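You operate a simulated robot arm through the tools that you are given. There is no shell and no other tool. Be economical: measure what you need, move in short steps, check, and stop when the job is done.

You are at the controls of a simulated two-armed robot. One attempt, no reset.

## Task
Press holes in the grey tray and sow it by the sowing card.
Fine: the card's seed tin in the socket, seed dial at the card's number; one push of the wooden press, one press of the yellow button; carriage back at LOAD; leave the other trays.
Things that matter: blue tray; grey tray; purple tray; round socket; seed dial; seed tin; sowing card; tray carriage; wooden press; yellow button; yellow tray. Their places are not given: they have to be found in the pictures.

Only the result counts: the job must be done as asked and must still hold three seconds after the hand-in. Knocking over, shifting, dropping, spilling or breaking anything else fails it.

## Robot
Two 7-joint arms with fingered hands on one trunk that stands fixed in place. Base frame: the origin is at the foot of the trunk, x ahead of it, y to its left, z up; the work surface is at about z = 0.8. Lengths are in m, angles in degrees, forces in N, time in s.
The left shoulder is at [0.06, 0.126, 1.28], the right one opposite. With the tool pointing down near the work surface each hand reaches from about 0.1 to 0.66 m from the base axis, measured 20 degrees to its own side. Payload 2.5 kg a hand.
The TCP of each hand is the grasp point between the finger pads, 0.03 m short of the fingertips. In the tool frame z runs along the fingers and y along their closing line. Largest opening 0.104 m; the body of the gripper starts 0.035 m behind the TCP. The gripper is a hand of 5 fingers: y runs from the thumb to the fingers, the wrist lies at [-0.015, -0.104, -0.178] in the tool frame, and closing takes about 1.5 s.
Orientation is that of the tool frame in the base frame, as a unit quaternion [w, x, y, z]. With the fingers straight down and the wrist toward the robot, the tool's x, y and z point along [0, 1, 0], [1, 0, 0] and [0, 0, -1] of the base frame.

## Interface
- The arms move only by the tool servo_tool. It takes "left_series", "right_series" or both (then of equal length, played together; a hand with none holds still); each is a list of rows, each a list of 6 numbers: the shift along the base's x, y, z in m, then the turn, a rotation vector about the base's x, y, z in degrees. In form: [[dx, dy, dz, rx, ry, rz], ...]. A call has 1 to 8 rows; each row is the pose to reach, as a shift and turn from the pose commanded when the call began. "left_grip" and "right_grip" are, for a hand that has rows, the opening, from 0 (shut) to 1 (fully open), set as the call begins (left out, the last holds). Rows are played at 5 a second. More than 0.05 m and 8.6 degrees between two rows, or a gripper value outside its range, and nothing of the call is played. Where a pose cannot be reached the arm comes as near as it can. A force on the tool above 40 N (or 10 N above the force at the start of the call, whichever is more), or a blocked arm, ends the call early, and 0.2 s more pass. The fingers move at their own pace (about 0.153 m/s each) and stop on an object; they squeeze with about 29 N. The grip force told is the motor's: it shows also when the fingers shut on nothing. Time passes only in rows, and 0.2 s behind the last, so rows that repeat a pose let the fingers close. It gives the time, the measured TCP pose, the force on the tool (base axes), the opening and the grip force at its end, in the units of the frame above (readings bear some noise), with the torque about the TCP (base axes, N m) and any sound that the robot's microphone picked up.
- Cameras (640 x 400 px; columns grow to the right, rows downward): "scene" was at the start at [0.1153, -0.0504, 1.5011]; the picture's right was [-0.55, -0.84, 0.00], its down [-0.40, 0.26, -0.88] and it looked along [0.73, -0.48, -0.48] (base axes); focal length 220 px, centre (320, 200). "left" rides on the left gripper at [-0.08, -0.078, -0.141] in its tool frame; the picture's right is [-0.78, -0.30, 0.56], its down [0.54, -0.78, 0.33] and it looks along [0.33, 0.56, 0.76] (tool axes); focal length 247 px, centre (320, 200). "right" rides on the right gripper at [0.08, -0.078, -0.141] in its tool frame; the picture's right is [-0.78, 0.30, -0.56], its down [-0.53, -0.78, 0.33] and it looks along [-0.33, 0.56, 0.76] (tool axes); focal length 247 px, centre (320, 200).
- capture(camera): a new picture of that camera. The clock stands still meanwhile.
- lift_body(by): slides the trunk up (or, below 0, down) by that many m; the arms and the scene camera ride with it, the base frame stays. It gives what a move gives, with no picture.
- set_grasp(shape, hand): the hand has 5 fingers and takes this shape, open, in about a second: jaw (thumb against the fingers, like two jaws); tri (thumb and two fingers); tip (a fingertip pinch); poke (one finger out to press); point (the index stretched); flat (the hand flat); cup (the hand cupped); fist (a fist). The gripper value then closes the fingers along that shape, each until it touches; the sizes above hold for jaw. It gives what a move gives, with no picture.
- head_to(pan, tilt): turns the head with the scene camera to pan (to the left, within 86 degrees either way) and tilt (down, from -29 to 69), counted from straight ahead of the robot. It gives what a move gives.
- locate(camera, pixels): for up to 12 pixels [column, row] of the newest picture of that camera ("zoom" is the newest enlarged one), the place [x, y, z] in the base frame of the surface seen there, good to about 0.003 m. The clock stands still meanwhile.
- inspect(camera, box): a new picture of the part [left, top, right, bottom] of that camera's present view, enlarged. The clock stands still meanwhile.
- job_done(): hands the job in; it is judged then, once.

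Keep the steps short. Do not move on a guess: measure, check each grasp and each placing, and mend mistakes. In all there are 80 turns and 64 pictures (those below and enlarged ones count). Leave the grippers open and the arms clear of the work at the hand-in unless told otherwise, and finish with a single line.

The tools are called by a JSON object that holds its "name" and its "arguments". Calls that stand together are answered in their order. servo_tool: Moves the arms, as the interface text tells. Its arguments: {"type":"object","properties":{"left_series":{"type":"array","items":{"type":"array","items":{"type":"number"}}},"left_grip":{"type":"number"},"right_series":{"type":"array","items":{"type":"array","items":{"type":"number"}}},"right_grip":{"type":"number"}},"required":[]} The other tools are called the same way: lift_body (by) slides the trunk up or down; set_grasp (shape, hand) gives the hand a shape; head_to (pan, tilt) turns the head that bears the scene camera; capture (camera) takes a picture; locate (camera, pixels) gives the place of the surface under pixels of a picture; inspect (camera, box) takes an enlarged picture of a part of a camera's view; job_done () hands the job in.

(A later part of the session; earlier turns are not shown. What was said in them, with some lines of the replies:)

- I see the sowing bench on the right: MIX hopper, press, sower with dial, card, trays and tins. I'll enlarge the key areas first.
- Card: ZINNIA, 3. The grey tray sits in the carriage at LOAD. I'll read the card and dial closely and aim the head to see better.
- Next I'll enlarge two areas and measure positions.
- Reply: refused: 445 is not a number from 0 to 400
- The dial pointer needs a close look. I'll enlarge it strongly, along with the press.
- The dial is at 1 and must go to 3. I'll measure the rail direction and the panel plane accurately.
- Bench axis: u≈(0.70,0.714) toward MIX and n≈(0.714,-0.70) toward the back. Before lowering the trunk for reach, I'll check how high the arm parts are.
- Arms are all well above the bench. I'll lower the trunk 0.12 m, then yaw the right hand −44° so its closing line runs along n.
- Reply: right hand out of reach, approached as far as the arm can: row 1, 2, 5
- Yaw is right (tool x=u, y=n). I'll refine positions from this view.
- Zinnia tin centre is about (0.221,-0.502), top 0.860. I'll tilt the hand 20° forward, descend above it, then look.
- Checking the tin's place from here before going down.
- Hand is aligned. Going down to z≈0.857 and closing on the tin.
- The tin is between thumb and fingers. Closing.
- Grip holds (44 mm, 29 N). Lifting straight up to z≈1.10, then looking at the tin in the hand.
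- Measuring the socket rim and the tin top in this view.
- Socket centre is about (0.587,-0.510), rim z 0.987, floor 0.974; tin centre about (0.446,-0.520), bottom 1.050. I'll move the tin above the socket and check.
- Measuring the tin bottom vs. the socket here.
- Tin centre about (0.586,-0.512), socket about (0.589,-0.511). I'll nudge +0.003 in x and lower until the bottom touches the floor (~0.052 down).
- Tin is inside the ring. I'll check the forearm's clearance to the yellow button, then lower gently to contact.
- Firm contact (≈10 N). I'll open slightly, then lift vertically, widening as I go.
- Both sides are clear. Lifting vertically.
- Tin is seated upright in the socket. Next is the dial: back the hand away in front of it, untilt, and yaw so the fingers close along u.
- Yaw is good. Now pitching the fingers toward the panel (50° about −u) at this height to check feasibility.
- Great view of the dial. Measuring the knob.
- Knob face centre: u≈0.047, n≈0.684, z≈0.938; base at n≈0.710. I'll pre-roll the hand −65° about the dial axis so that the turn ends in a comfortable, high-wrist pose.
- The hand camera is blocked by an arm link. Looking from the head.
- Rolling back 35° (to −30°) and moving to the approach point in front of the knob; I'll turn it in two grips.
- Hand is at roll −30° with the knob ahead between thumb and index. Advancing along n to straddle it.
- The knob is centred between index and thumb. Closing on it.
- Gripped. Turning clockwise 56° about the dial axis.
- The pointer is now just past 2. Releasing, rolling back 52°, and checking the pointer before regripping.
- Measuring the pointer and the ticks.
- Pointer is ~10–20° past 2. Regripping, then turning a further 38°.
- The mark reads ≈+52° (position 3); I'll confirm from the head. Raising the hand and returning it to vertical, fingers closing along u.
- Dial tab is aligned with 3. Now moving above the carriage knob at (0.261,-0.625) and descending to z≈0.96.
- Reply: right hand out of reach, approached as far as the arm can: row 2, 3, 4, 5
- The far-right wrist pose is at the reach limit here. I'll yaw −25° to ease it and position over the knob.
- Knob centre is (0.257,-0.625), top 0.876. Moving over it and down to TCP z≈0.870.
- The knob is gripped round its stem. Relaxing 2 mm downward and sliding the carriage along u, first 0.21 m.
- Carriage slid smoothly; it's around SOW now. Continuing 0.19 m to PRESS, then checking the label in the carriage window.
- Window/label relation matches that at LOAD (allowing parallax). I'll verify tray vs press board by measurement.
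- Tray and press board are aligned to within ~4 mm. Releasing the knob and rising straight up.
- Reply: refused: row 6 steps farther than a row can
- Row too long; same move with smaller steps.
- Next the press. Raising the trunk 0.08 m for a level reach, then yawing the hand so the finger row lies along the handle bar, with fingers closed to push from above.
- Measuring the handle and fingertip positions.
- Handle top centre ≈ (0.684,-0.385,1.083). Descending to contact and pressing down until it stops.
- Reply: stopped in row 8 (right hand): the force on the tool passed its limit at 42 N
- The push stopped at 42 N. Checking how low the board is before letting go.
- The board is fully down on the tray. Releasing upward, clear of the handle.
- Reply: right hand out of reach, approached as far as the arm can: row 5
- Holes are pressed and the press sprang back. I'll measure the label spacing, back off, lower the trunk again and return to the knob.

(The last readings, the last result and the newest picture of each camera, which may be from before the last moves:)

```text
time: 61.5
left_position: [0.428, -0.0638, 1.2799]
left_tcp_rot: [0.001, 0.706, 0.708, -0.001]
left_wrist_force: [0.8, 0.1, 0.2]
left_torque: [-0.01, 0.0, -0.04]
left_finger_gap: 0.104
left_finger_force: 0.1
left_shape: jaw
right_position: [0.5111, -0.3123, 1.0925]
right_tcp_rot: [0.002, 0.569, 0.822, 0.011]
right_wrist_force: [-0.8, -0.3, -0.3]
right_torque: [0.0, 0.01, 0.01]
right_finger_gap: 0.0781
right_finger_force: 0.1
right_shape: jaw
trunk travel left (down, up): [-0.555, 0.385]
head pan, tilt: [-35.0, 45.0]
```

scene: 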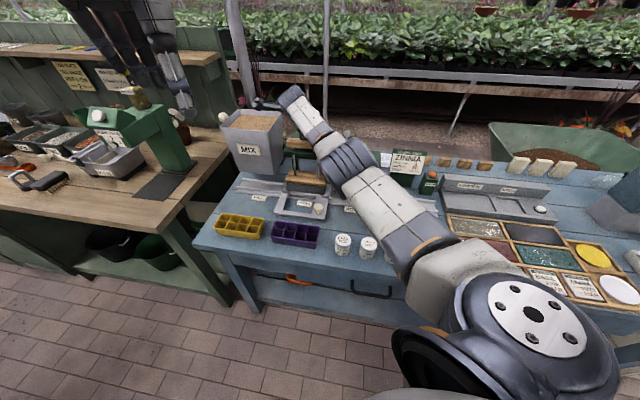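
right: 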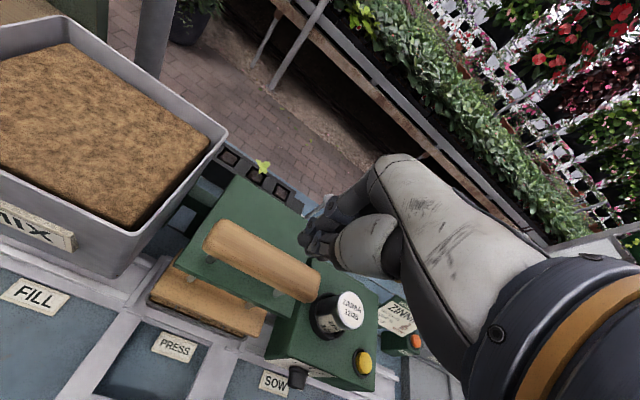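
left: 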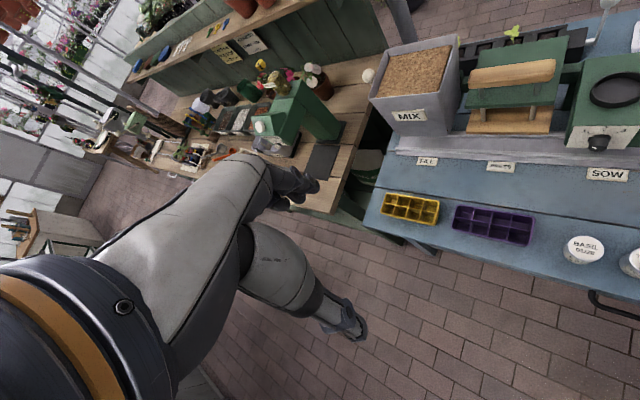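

Label spacing PRESS→SOW ≈0.187 m. Descending on the knob again and gripping.

{"name": "servo_tool", "arguments": {"right_series": [[0.015, -0.012, -0.03, 0, 0, 0], [0.028, -0.024, -0.06, 0, 0, 0], [0.028, -0.024, -0.105, 0, 0, 0], [0.028, -0.024, -0.15, 0, 0, 0], [0.028, -0.024, -0.19, 0, 0, 0], [0.028, -0.024, -0.222, 0, 0, 0], [0.028, -0.024, -0.222, 0, 0, 0]]}}

{"name": "servo_tool", "arguments": {"right_series": [[0, 0, 0, 0, 0, 0], [0, 0, 0, 0, 0, 0], [0, 0, 0, 0, 0, 0], [0, 0, 0, 0, 0, 0], [0, 0, 0, 0, 0, 0], [0, 0, 0, 0, 0, 0]], "right_grip": 0}}

```text
time: 63.1
left_position: [0.4284, -0.0634, 1.2811]
left_tcp_rot: [0.0, 0.707, 0.708, -0.001]
left_wrist_force: [-0.8, 0.2, -0.3]
left_torque: [0.02, 0.0, -0.01]
left_finger_gap: 0.1036
left_finger_force: 0.1
left_shape: jaw
right_position: [0.5407, -0.3353, 0.8684]
right_tcp_rot: [0.001, 0.569, 0.823, 0.012]
right_wrist_force: [-0.4, 0.2, -1.4]
right_torque: [0.02, 0.01, -0.01]
right_finger_gap: 0.0781
right_finger_force: 0.0
right_shape: jaw
trunk travel left (down, up): [-0.555, 0.385]
head pan, tilt: [-35.0, 45.0]
```

```text
time: 64.5
left_position: [0.4287, -0.065, 1.2795]
left_tcp_rot: [-0.001, 0.706, 0.708, -0.001]
left_wrist_force: [0.1, 0.0, -0.1]
left_torque: [-0.03, -0.02, 0.02]
left_finger_gap: 0.1038
left_finger_force: 0.2
left_shape: jaw
right_position: [0.5418, -0.3348, 0.8677]
right_tcp_rot: [-0.001, 0.568, 0.823, 0.011]
right_wrist_force: [-7.6, 2.5, -13.5]
right_torque: [0.08, -0.11, 0.0]
right_finger_gap: 0.0158
right_finger_force: 29.3
right_shape: jaw
trunk travel left (down, up): [-0.555, 0.385]
head pan, tilt: [-35.0, 45.0]
```

Gripped. Sliding back 0.187 m to SOW.

{"name": "servo_tool", "arguments": {"right_series": [[-0.01, -0.0102, -0.002, 0, 0, 0], [-0.028, -0.0286, -0.002, 0, 0, 0], [-0.046, -0.047, -0.002, 0, 0, 0], [-0.064, -0.0655, -0.002, 0, 0, 0], [-0.082, -0.0839, -0.002, 0, 0, 0], [-0.1, -0.1023, -0.002, 0, 0, 0], [-0.118, -0.1207, -0.002, 0, 0, 0], [-0.1307, -0.1337, -0.002, 0, 0, 0]]}}

{"name": "inspect", "arguments": {"camera": "scene", "box": [310, 130, 420, 220]}}

```text
time: 66.3
left_position: [0.4271, -0.0656, 1.28]
left_tcp_rot: [-0.001, 0.707, 0.707, -0.001]
left_wrist_force: [-0.3, -0.8, -0.2]
left_torque: [0.01, 0.01, 0.02]
left_finger_gap: 0.1036
left_finger_force: 0.0
left_shape: jaw
right_position: [0.4074, -0.4679, 0.8673]
right_tcp_rot: [0.0, 0.569, 0.822, 0.011]
right_wrist_force: [-10.2, 5.3, -8.5]
right_torque: [0.08, -0.07, 0.08]
right_finger_gap: 0.0161
right_finger_force: 29.8
right_shape: jaw
trunk travel left (down, up): [-0.555, 0.385]
head pan, tilt: [-35.0, 45.0]
```

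```text
4.44 times, centred on (365, 175) of scene
```

zoom: 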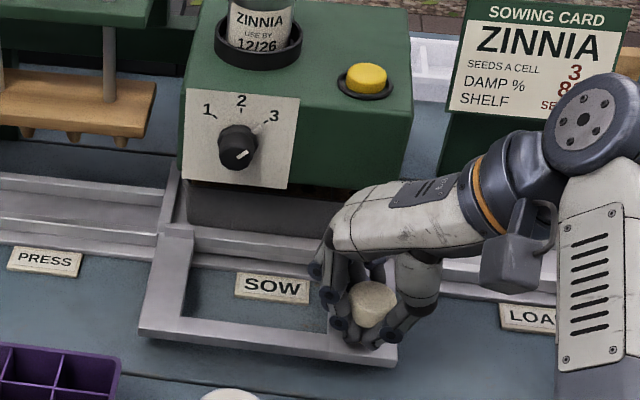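

{"name": "locate", "arguments": {"camera": "zoom", "pixels": [[272, 288], [143, 330], [393, 360], [190, 88], [186, 170], [408, 125], [405, 110], [200, 210], [375, 300]]}}

```text
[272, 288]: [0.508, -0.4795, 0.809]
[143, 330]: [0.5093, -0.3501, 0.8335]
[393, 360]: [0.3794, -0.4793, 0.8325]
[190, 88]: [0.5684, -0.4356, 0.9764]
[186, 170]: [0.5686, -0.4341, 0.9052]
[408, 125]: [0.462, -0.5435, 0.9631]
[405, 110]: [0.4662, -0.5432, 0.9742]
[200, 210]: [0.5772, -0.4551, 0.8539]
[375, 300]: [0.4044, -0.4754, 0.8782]
```

Carriage is centred at SOW (0.015 vs sower 0.013). Releasing, rising, and switching to the poke shape.

{"name": "servo_tool", "arguments": {"right_series": [[0, 0, 0, 0, 0, 0], [0, 0, 0, 0, 0, 0], [0, 0, 0.02, 0, 0, 0], [0, 0, 0.06, 0, 0, 0], [0, 0, 0.1, 0, 0, 0], [0, 0, 0.145, 0, 0, 0], [0, 0, 0.19, 0, 0, 0], [0, 0, 0.23, 0, 0, 0]], "right_grip": 0.75}}

{"name": "servo_tool", "arguments": {"right_series": [[0.012, -0.008, 0, 0, 0, -8], [0.024, -0.016, 0, 0, 0, -16], [0.036, -0.024, 0, 0, 0, -24], [0.048, -0.032, 0, 0, 0, -32], [0.06, -0.04, 0, 0, 0, -40], [0.072, -0.048, 0, 0, 0, -48], [0.08, -0.056, 0, 0, 0, -56], [0.088, -0.064, 0, 0, 0, -64]]}}

{"name": "set_grasp", "arguments": {"shape": "poke", "hand": "right"}}

{"name": "capture", "arguments": {"camera": "right"}}

```text
time: 68.1
left_position: [0.4275, -0.0643, 1.28]
left_tcp_rot: [0.001, 0.707, 0.708, -0.001]
left_wrist_force: [0.8, -0.2, 0.2]
left_torque: [0.01, -0.02, 0.02]
left_finger_gap: 0.1037
left_finger_force: 0.1
left_shape: jaw
right_position: [0.4067, -0.4704, 1.0975]
right_tcp_rot: [0.002, 0.568, 0.823, 0.012]
right_wrist_force: [0.2, -0.9, 0.2]
right_torque: [-0.03, -0.01, 0.0]
right_finger_gap: 0.0778
right_finger_force: 0.0
right_shape: jaw
trunk travel left (down, up): [-0.555, 0.385]
head pan, tilt: [-35.0, 45.0]
```

```text
time: 69.9
left_position: [0.4279, -0.0639, 1.2799]
left_tcp_rot: [0.001, 0.707, 0.707, -0.001]
left_wrist_force: [-0.5, 0.8, -0.7]
left_torque: [0.0, 0.0, 0.02]
left_finger_gap: 0.1035
left_finger_force: 0.0
left_shape: jaw
right_position: [0.4963, -0.5319, 1.0987]
right_tcp_rot: [0.007, 0.919, 0.395, 0.008]
right_wrist_force: [0.3, 0.2, -0.2]
right_torque: [0.0, 0.01, -0.01]
right_finger_gap: 0.0776
right_finger_force: 0.1
right_shape: jaw
trunk travel left (down, up): [-0.555, 0.385]
head pan, tilt: [-35.0, 45.0]
```

```text
time: 70.8
left_position: [0.4284, -0.0654, 1.2803]
left_tcp_rot: [0.0, 0.707, 0.707, 0.0]
left_wrist_force: [0.0, -0.1, 0.5]
left_torque: [-0.03, 0.04, 0.02]
left_finger_gap: 0.1036
left_finger_force: 0.1
left_shape: jaw
right_position: [0.4962, -0.5321, 1.0988]
right_tcp_rot: [0.008, 0.918, 0.397, 0.008]
right_wrist_force: [-0.3, 0.7, -0.3]
right_torque: [0.05, 0.01, -0.04]
right_finger_gap: 0.0
right_finger_force: 0.0
right_shape: poke
trunk travel left (down, up): [-0.555, 0.385]
head pan, tilt: [-35.0, 45.0]
```

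```text
7 pictures are left
```

right: 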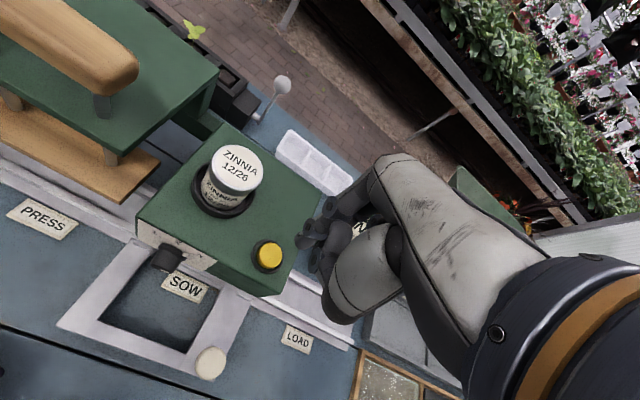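

Locating the fingertip and the button.

{"name": "locate", "arguments": {"camera": "right", "pixels": [[268, 255], [303, 241], [300, 240], [308, 226], [313, 262], [315, 240], [330, 207], [325, 290], [320, 225], [335, 300]]}}

{"name": "inspect", "arguments": {"camera": "right", "box": [240, 180, 400, 340]}}

```text
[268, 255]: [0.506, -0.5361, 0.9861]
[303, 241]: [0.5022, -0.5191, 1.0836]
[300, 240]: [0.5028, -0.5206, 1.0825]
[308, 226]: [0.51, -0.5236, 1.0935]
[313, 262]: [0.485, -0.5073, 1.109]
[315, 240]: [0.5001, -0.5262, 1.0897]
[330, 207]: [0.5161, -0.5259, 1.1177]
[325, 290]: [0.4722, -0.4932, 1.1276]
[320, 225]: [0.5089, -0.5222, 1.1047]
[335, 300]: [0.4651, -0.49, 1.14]
```

```text
2.50 times, centred on (320, 260) of right
```

zoom: 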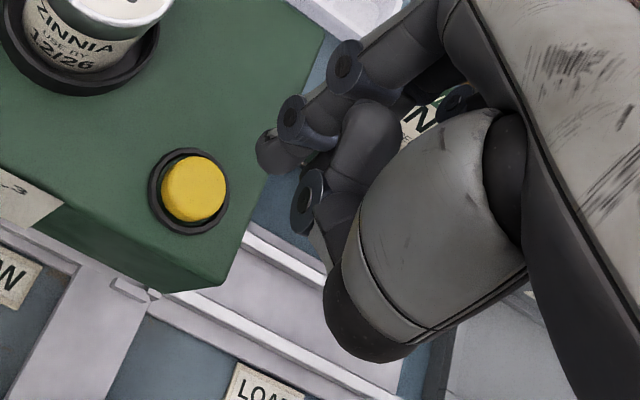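

Index tip is about 0.03 below the TCP, shifted ≈4 mm along +u; button centre ≈(0.503,-0.535,0.988). Descending to just above, then pressing.

{"name": "servo_tool", "arguments": {"right_series": [[0.004, -0.006, -0.02, 0, 0, 0], [0.004, -0.006, -0.04, 0, 0, 0], [0.004, -0.006, -0.058, 0, 0, 0], [0.004, -0.006, -0.066, 0, 0, 0]]}}

{"name": "inspect", "arguments": {"camera": "right", "box": [240, 180, 400, 340]}}

```text
time: 71.8
left_position: [0.4277, -0.0655, 1.2813]
left_tcp_rot: [0.0, 0.707, 0.707, 0.0]
left_wrist_force: [0.1, -0.7, -0.5]
left_torque: [0.03, 0.01, -0.01]
left_finger_gap: 0.1035
left_finger_force: 0.1
left_shape: jaw
right_position: [0.502, -0.5376, 1.0324]
right_tcp_rot: [0.008, 0.918, 0.396, 0.008]
right_wrist_force: [0.4, 1.1, -0.3]
right_torque: [0.01, 0.0, 0.0]
right_finger_gap: 0.0002
right_finger_force: 0.1
right_shape: poke
trunk travel left (down, up): [-0.555, 0.385]
head pan, tilt: [-35.0, 45.0]
```

```text
2.50 times, centred on (320, 260) of right
```

zoom: 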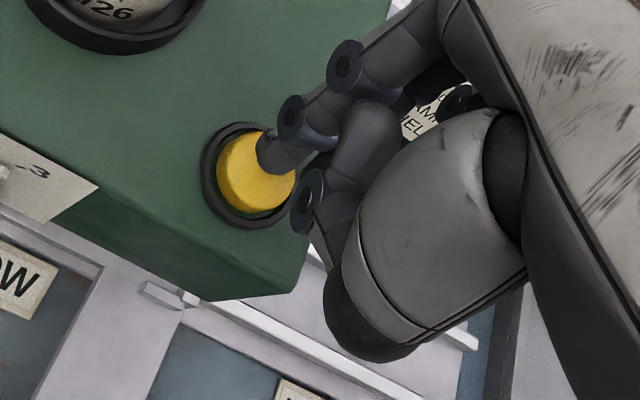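

The tip is converging onto the button's centre. Pressing down in small rows and then straight back up.

{"name": "servo_tool", "arguments": {"right_series": [[0, 0, -0.006, 0, 0, 0], [0, 0, -0.012, 0, 0, 0], [0, 0, -0.016, 0, 0, 0], [0, 0, -0.02, 0, 0, 0], [0, 0, -0.023, 0, 0, 0], [0, 0, -0.026, 0, 0, 0]]}}

```text
time: 73.2
left_position: [0.4287, -0.0634, 1.28]
left_tcp_rot: [0.001, 0.707, 0.707, 0.0]
left_wrist_force: [0.0, 0.3, -0.4]
left_torque: [-0.02, -0.03, 0.0]
left_finger_gap: 0.1037
left_finger_force: 0.1
left_shape: jaw
right_position: [0.5013, -0.5391, 1.0063]
right_tcp_rot: [0.009, 0.918, 0.397, 0.01]
right_wrist_force: [0.4, -0.6, 6.2]
right_torque: [-0.01, -0.05, -0.02]
right_finger_gap: 0.0
right_finger_force: 0.1
right_shape: poke
trunk travel left (down, up): [-0.555, 0.385]
head pan, tilt: [-35.0, 45.0]
heard: click
```

Click heard. Lifting off straight up and looking at the result.

{"name": "servo_tool", "arguments": {"right_series": [[0, 0, 0.015, 0, 0, 0], [0, 0, 0.04, 0, 0, 0], [0, 0, 0.08, 0, 0, 0], [0, 0, 0.105, 0, 0, 0], [0, 0, 0.105, 0, 0, 0], [0, 0, 0.105, 0, 0, 0]]}}

{"name": "set_grasp", "arguments": {"shape": "jaw", "hand": "right"}}

```text
time: 74.6
left_position: [0.4278, -0.0647, 1.2801]
left_tcp_rot: [0.0, 0.706, 0.708, -0.001]
left_wrist_force: [0.0, 0.4, 0.5]
left_torque: [0.03, 0.02, -0.03]
left_finger_gap: 0.1037
left_finger_force: 0.0
left_shape: jaw
right_position: [0.5, -0.5364, 1.1102]
right_tcp_rot: [0.007, 0.918, 0.396, 0.009]
right_wrist_force: [-0.2, 0.7, 0.2]
right_torque: [0.01, 0.0, 0.02]
right_finger_gap: 0.0
right_finger_force: 0.0
right_shape: poke
trunk travel left (down, up): [-0.555, 0.385]
head pan, tilt: [-35.0, 45.0]
```

```text
time: 75.5
left_position: [0.4291, -0.0657, 1.2799]
left_tcp_rot: [0.001, 0.707, 0.707, 0.0]
left_wrist_force: [0.4, 0.2, 0.1]
left_torque: [-0.03, -0.02, 0.0]
left_finger_gap: 0.1039
left_finger_force: 0.1
left_shape: jaw
right_position: [0.4992, -0.5371, 1.1094]
right_tcp_rot: [0.007, 0.918, 0.397, 0.009]
right_wrist_force: [-0.4, -0.4, 0.1]
right_torque: [0.0, -0.03, -0.01]
right_finger_gap: 0.1038
right_finger_force: 0.0
right_shape: jaw
trunk travel left (down, up): [-0.555, 0.385]
head pan, tilt: [-35.0, 45.0]
```

Returning above the carriage knob with the earlier yaw.

{"name": "servo_tool", "arguments": {"right_series": [[-0.012, 0.009, 0, 0, 0, 8], [-0.024, 0.018, 0, 0, 0, 16], [-0.036, 0.027, 0, 0, 0, 24], [-0.048, 0.036, 0, 0, 0, 32], [-0.06, 0.045, 0, 0, 0, 40], [-0.072, 0.054, 0, 0, 0, 48], [-0.084, 0.062, 0, 0, 0, 56], [-0.0925, 0.0685, 0, 0, 0, 64]], "right_grip": 0.75}}

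{"name": "servo_tool", "arguments": {"right_series": [[0, 0, -0.04, 0, 0, 0], [0, 0, -0.085, 0, 0, 0], [0, 0, -0.13, 0, 0, 0]]}}

{"name": "inspect", "arguments": {"camera": "scene", "box": [310, 130, 420, 220]}}

{"name": "locate", "arguments": {"camera": "zoom", "pixels": [[370, 300], [143, 330], [393, 360], [340, 285], [360, 310]]}}

```text
time: 77.3
left_position: [0.4269, -0.0654, 1.2815]
left_tcp_rot: [0.001, 0.706, 0.708, 0.0]
left_wrist_force: [0.5, -0.1, 0.4]
left_torque: [0.0, 0.04, 0.01]
left_finger_gap: 0.1038
left_finger_force: 0.1
left_shape: jaw
right_position: [0.4092, -0.4699, 1.1109]
right_tcp_rot: [0.002, 0.567, 0.823, 0.012]
right_wrist_force: [0.7, -0.6, -0.2]
right_torque: [0.03, -0.03, -0.01]
right_finger_gap: 0.0784
right_finger_force: 0.1
right_shape: jaw
trunk travel left (down, up): [-0.555, 0.385]
head pan, tilt: [-35.0, 45.0]
```

```text
time: 78.1
left_position: [0.4289, -0.0658, 1.2801]
left_tcp_rot: [0.0, 0.706, 0.708, 0.0]
left_wrist_force: [0.2, -1.0, 0.6]
left_torque: [0.04, 0.0, 0.01]
left_finger_gap: 0.1039
left_finger_force: 0.0
left_shape: jaw
right_position: [0.4094, -0.4685, 0.9806]
right_tcp_rot: [0.002, 0.568, 0.823, 0.013]
right_wrist_force: [0.4, -0.7, -0.2]
right_torque: [0.0, -0.02, 0.04]
right_finger_gap: 0.0784
right_finger_force: 0.0
right_shape: jaw
trunk travel left (down, up): [-0.555, 0.385]
head pan, tilt: [-35.0, 45.0]
```

```text
4.44 times, centred on (365, 175) of scene
```

zoom: 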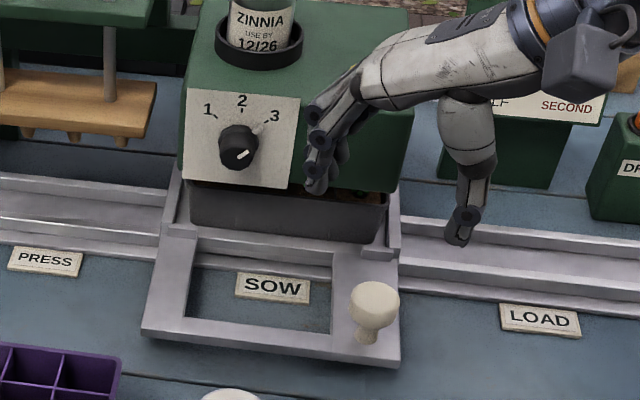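

```text
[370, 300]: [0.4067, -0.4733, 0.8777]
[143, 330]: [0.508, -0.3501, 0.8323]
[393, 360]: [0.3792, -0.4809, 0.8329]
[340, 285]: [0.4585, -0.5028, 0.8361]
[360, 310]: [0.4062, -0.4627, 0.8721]
```

All still in place; carriage steady at SOW. Gripping the knob again.

{"name": "servo_tool", "arguments": {"right_series": [[-0.002, -0.001, -0.04, 0, 0, 0], [-0.003, -0.001, -0.08, 0, 0, 0], [-0.003, -0.001, -0.112, 0, 0, 0], [-0.003, -0.001, -0.112, 0, 0, 0]]}}

{"name": "servo_tool", "arguments": {"right_series": [[0, 0, 0, 0, 0, 0], [0, 0, 0, 0, 0, 0], [0, 0, 0, 0, 0, 0], [0, 0, 0, 0, 0, 0], [0, 0, 0, 0, 0, 0], [0, 0, 0, 0, 0, 0]], "right_grip": 0}}

{"name": "servo_tool", "arguments": {"right_series": [[-0.01, -0.0102, -0.002, 0, 0, 0], [-0.03, -0.0307, -0.002, 0, 0, 0], [-0.05, -0.0511, -0.002, 0, 0, 0], [-0.07, -0.0716, -0.002, 0, 0, 0], [-0.09, -0.092, -0.002, 0, 0, 0], [-0.11, -0.1125, -0.002, 0, 0, 0], [-0.13, -0.133, -0.002, 0, 0, 0], [-0.147, -0.1503, -0.002, 0, 0, 0]]}}

```text
time: 79.1
left_position: [0.4283, -0.064, 1.2807]
left_tcp_rot: [0.001, 0.707, 0.708, 0.0]
left_wrist_force: [0.9, -0.2, -0.8]
left_torque: [0.02, 0.01, 0.04]
left_finger_gap: 0.1036
left_finger_force: 0.1
left_shape: jaw
right_position: [0.4058, -0.47, 0.8683]
right_tcp_rot: [0.001, 0.568, 0.823, 0.011]
right_wrist_force: [0.1, 0.6, 0.3]
right_torque: [0.02, -0.01, -0.01]
right_finger_gap: 0.0782
right_finger_force: 0.1
right_shape: jaw
trunk travel left (down, up): [-0.555, 0.385]
head pan, tilt: [-35.0, 45.0]
```

```text
time: 80.5
left_position: [0.4293, -0.0653, 1.2798]
left_tcp_rot: [0.0, 0.707, 0.708, 0.0]
left_wrist_force: [-0.4, 0.0, 0.1]
left_torque: [-0.02, 0.02, 0.02]
left_finger_gap: 0.1038
left_finger_force: 0.1
left_shape: jaw
right_position: [0.4061, -0.4698, 0.8671]
right_tcp_rot: [-0.001, 0.57, 0.822, 0.011]
right_wrist_force: [-7.1, 3.8, -13.6]
right_torque: [0.05, -0.15, 0.03]
right_finger_gap: 0.0176
right_finger_force: 28.9
right_shape: jaw
trunk travel left (down, up): [-0.555, 0.385]
head pan, tilt: [-35.0, 45.0]
```

```text
time: 82.3
left_position: [0.4279, -0.0646, 1.2809]
left_tcp_rot: [0.0, 0.707, 0.708, -0.001]
left_wrist_force: [-0.2, 0.2, -0.7]
left_torque: [0.03, 0.01, 0.0]
left_finger_gap: 0.1037
left_finger_force: 0.1
left_shape: jaw
right_position: [0.2568, -0.6209, 0.8664]
right_tcp_rot: [-0.002, 0.566, 0.824, 0.014]
right_wrist_force: [-13.9, 18.4, -10.2]
right_torque: [0.19, -0.07, 0.17]
right_finger_gap: 0.0175
right_finger_force: 28.8
right_shape: jaw
trunk travel left (down, up): [-0.555, 0.385]
head pan, tilt: [-35.0, 45.0]
```

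2–3 mm short of the starting position and some side force. Easing 3 mm in −n and 4 mm further toward LOAD.

{"name": "servo_tool", "arguments": {"right_series": [[-0.002, 0.001, 0, 0, 0, 0], [-0.0035, 0, 0, 0, 0, 0], [-0.005, -0.0008, 0, 0, 0, 0], [-0.005, -0.0008, 0, 0, 0, 0]]}}

{"name": "inspect", "arguments": {"camera": "scene", "box": [370, 130, 480, 220]}}

```text
time: 83.3
left_position: [0.4281, -0.064, 1.2791]
left_tcp_rot: [0.001, 0.706, 0.708, -0.001]
left_wrist_force: [0.5, 0.3, 1.5]
left_torque: [0.0, -0.07, 0.0]
left_finger_gap: 0.1038
left_finger_force: 0.0
left_shape: jaw
right_position: [0.2546, -0.6205, 0.866]
right_tcp_rot: [0.001, 0.568, 0.823, 0.012]
right_wrist_force: [0.5, 17.1, -9.1]
right_torque: [0.22, -0.29, 0.19]
right_finger_gap: 0.0176
right_finger_force: 29.3
right_shape: jaw
trunk travel left (down, up): [-0.555, 0.385]
head pan, tilt: [-35.0, 45.0]
```

```text
4.44 times, centred on (425, 175) of scene
```

zoom: 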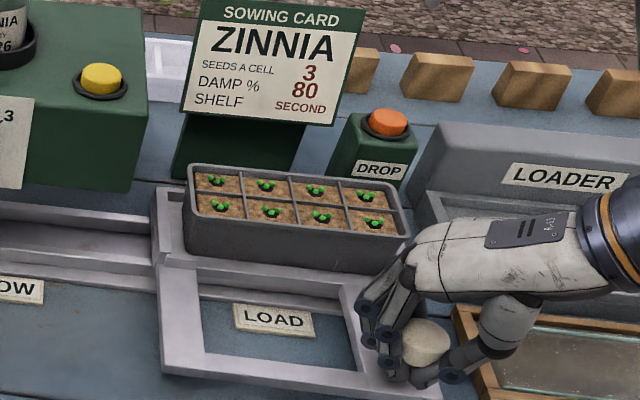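

All eight cells show seeds and the carriage is against its LOAD end. Releasing and rising clear.

{"name": "servo_tool", "arguments": {"right_series": [[0.001, 0.0, 0, 0, 0, 0], [0.001, 0.0, 0, 0, 0, 0], [0.001, 0, 0.02, 0, 0, 0], [0.001, 0, 0.06, 0, 0, 0], [0.001, 0, 0.1, 0, 0, 0], [0.01, 0.015, 0.14, 0, 0, 0], [0.02, 0.03, 0.18, 0, 0, 0], [0.03, 0.05, 0.22, 0, 0, 0]], "right_grip": 0.75}}

{"name": "servo_tool", "arguments": {"right_series": [[0, 0.01, 0.03, 0, 0, 0], [0, 0.03, 0.06, 0, 0, 0], [0, 0.06, 0.09, 0, 0, 0], [0, 0.09, 0.12, 0, 0, 0]], "right_grip": 1}}

{"name": "capture", "arguments": {"camera": "scene"}}

{"name": "inspect", "arguments": {"camera": "scene", "box": [310, 110, 450, 210]}}

```text
time: 85.1
left_position: [0.4285, -0.0637, 1.2802]
left_tcp_rot: [0.001, 0.707, 0.708, -0.001]
left_wrist_force: [0.2, 0.5, 0.0]
left_torque: [0.0, 0.01, -0.04]
left_finger_gap: 0.1035
left_finger_force: 0.1
left_shape: jaw
right_position: [0.283, -0.57, 1.0853]
right_tcp_rot: [0.002, 0.568, 0.823, 0.012]
right_wrist_force: [0.7, 0.2, -0.4]
right_torque: [0.0, 0.0, -0.01]
right_finger_gap: 0.0776
right_finger_force: 0.0
right_shape: jaw
trunk travel left (down, up): [-0.555, 0.385]
head pan, tilt: [-35.0, 45.0]
```

```text
time: 86.1
left_position: [0.4283, -0.0637, 1.2807]
left_tcp_rot: [0.0, 0.707, 0.708, -0.001]
left_wrist_force: [-0.3, 0.4, 0.2]
left_torque: [0.0, 0.01, -0.02]
left_finger_gap: 0.1037
left_finger_force: 0.0
left_shape: jaw
right_position: [0.2835, -0.4815, 1.2064]
right_tcp_rot: [0.002, 0.569, 0.822, 0.011]
right_wrist_force: [0.7, -0.5, -0.3]
right_torque: [0.02, 0.02, 0.0]
right_finger_gap: 0.1039
right_finger_force: 0.0
right_shape: jaw
trunk travel left (down, up): [-0.555, 0.385]
head pan, tilt: [-35.0, 45.0]
```

```text
2 pictures are left
```

scene: 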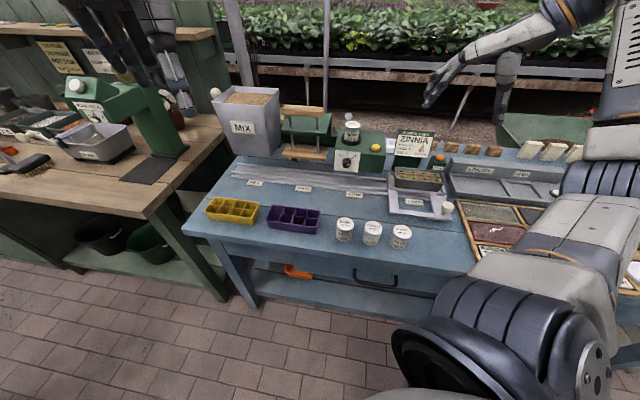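

```text
4.00 times, centred on (380, 160) of scene
```

zoom: 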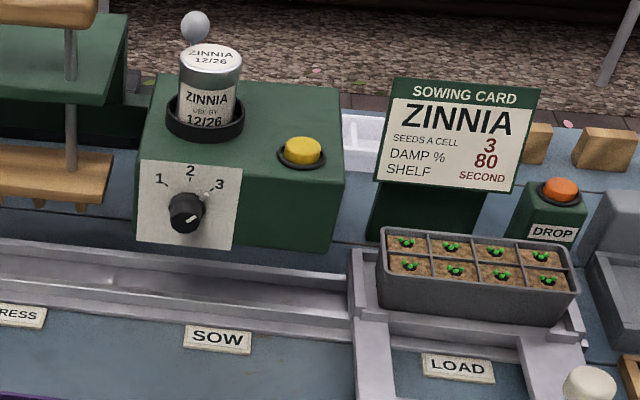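

Zinnia tin is in the socket, dial is at 3, the tray is sown and the carriage is at LOAD. Other trays are untouched and the arms are clear. Handing in.

{"name": "job_done", "arguments": {}}

```text
The job is handed in.
```

The grey tray is pressed and sown: zinnia tin in the socket, dial at 3, one push of the wooden press, one press of the yellow button, carriage back at LOAD, other trays left alone, and the job handed in.
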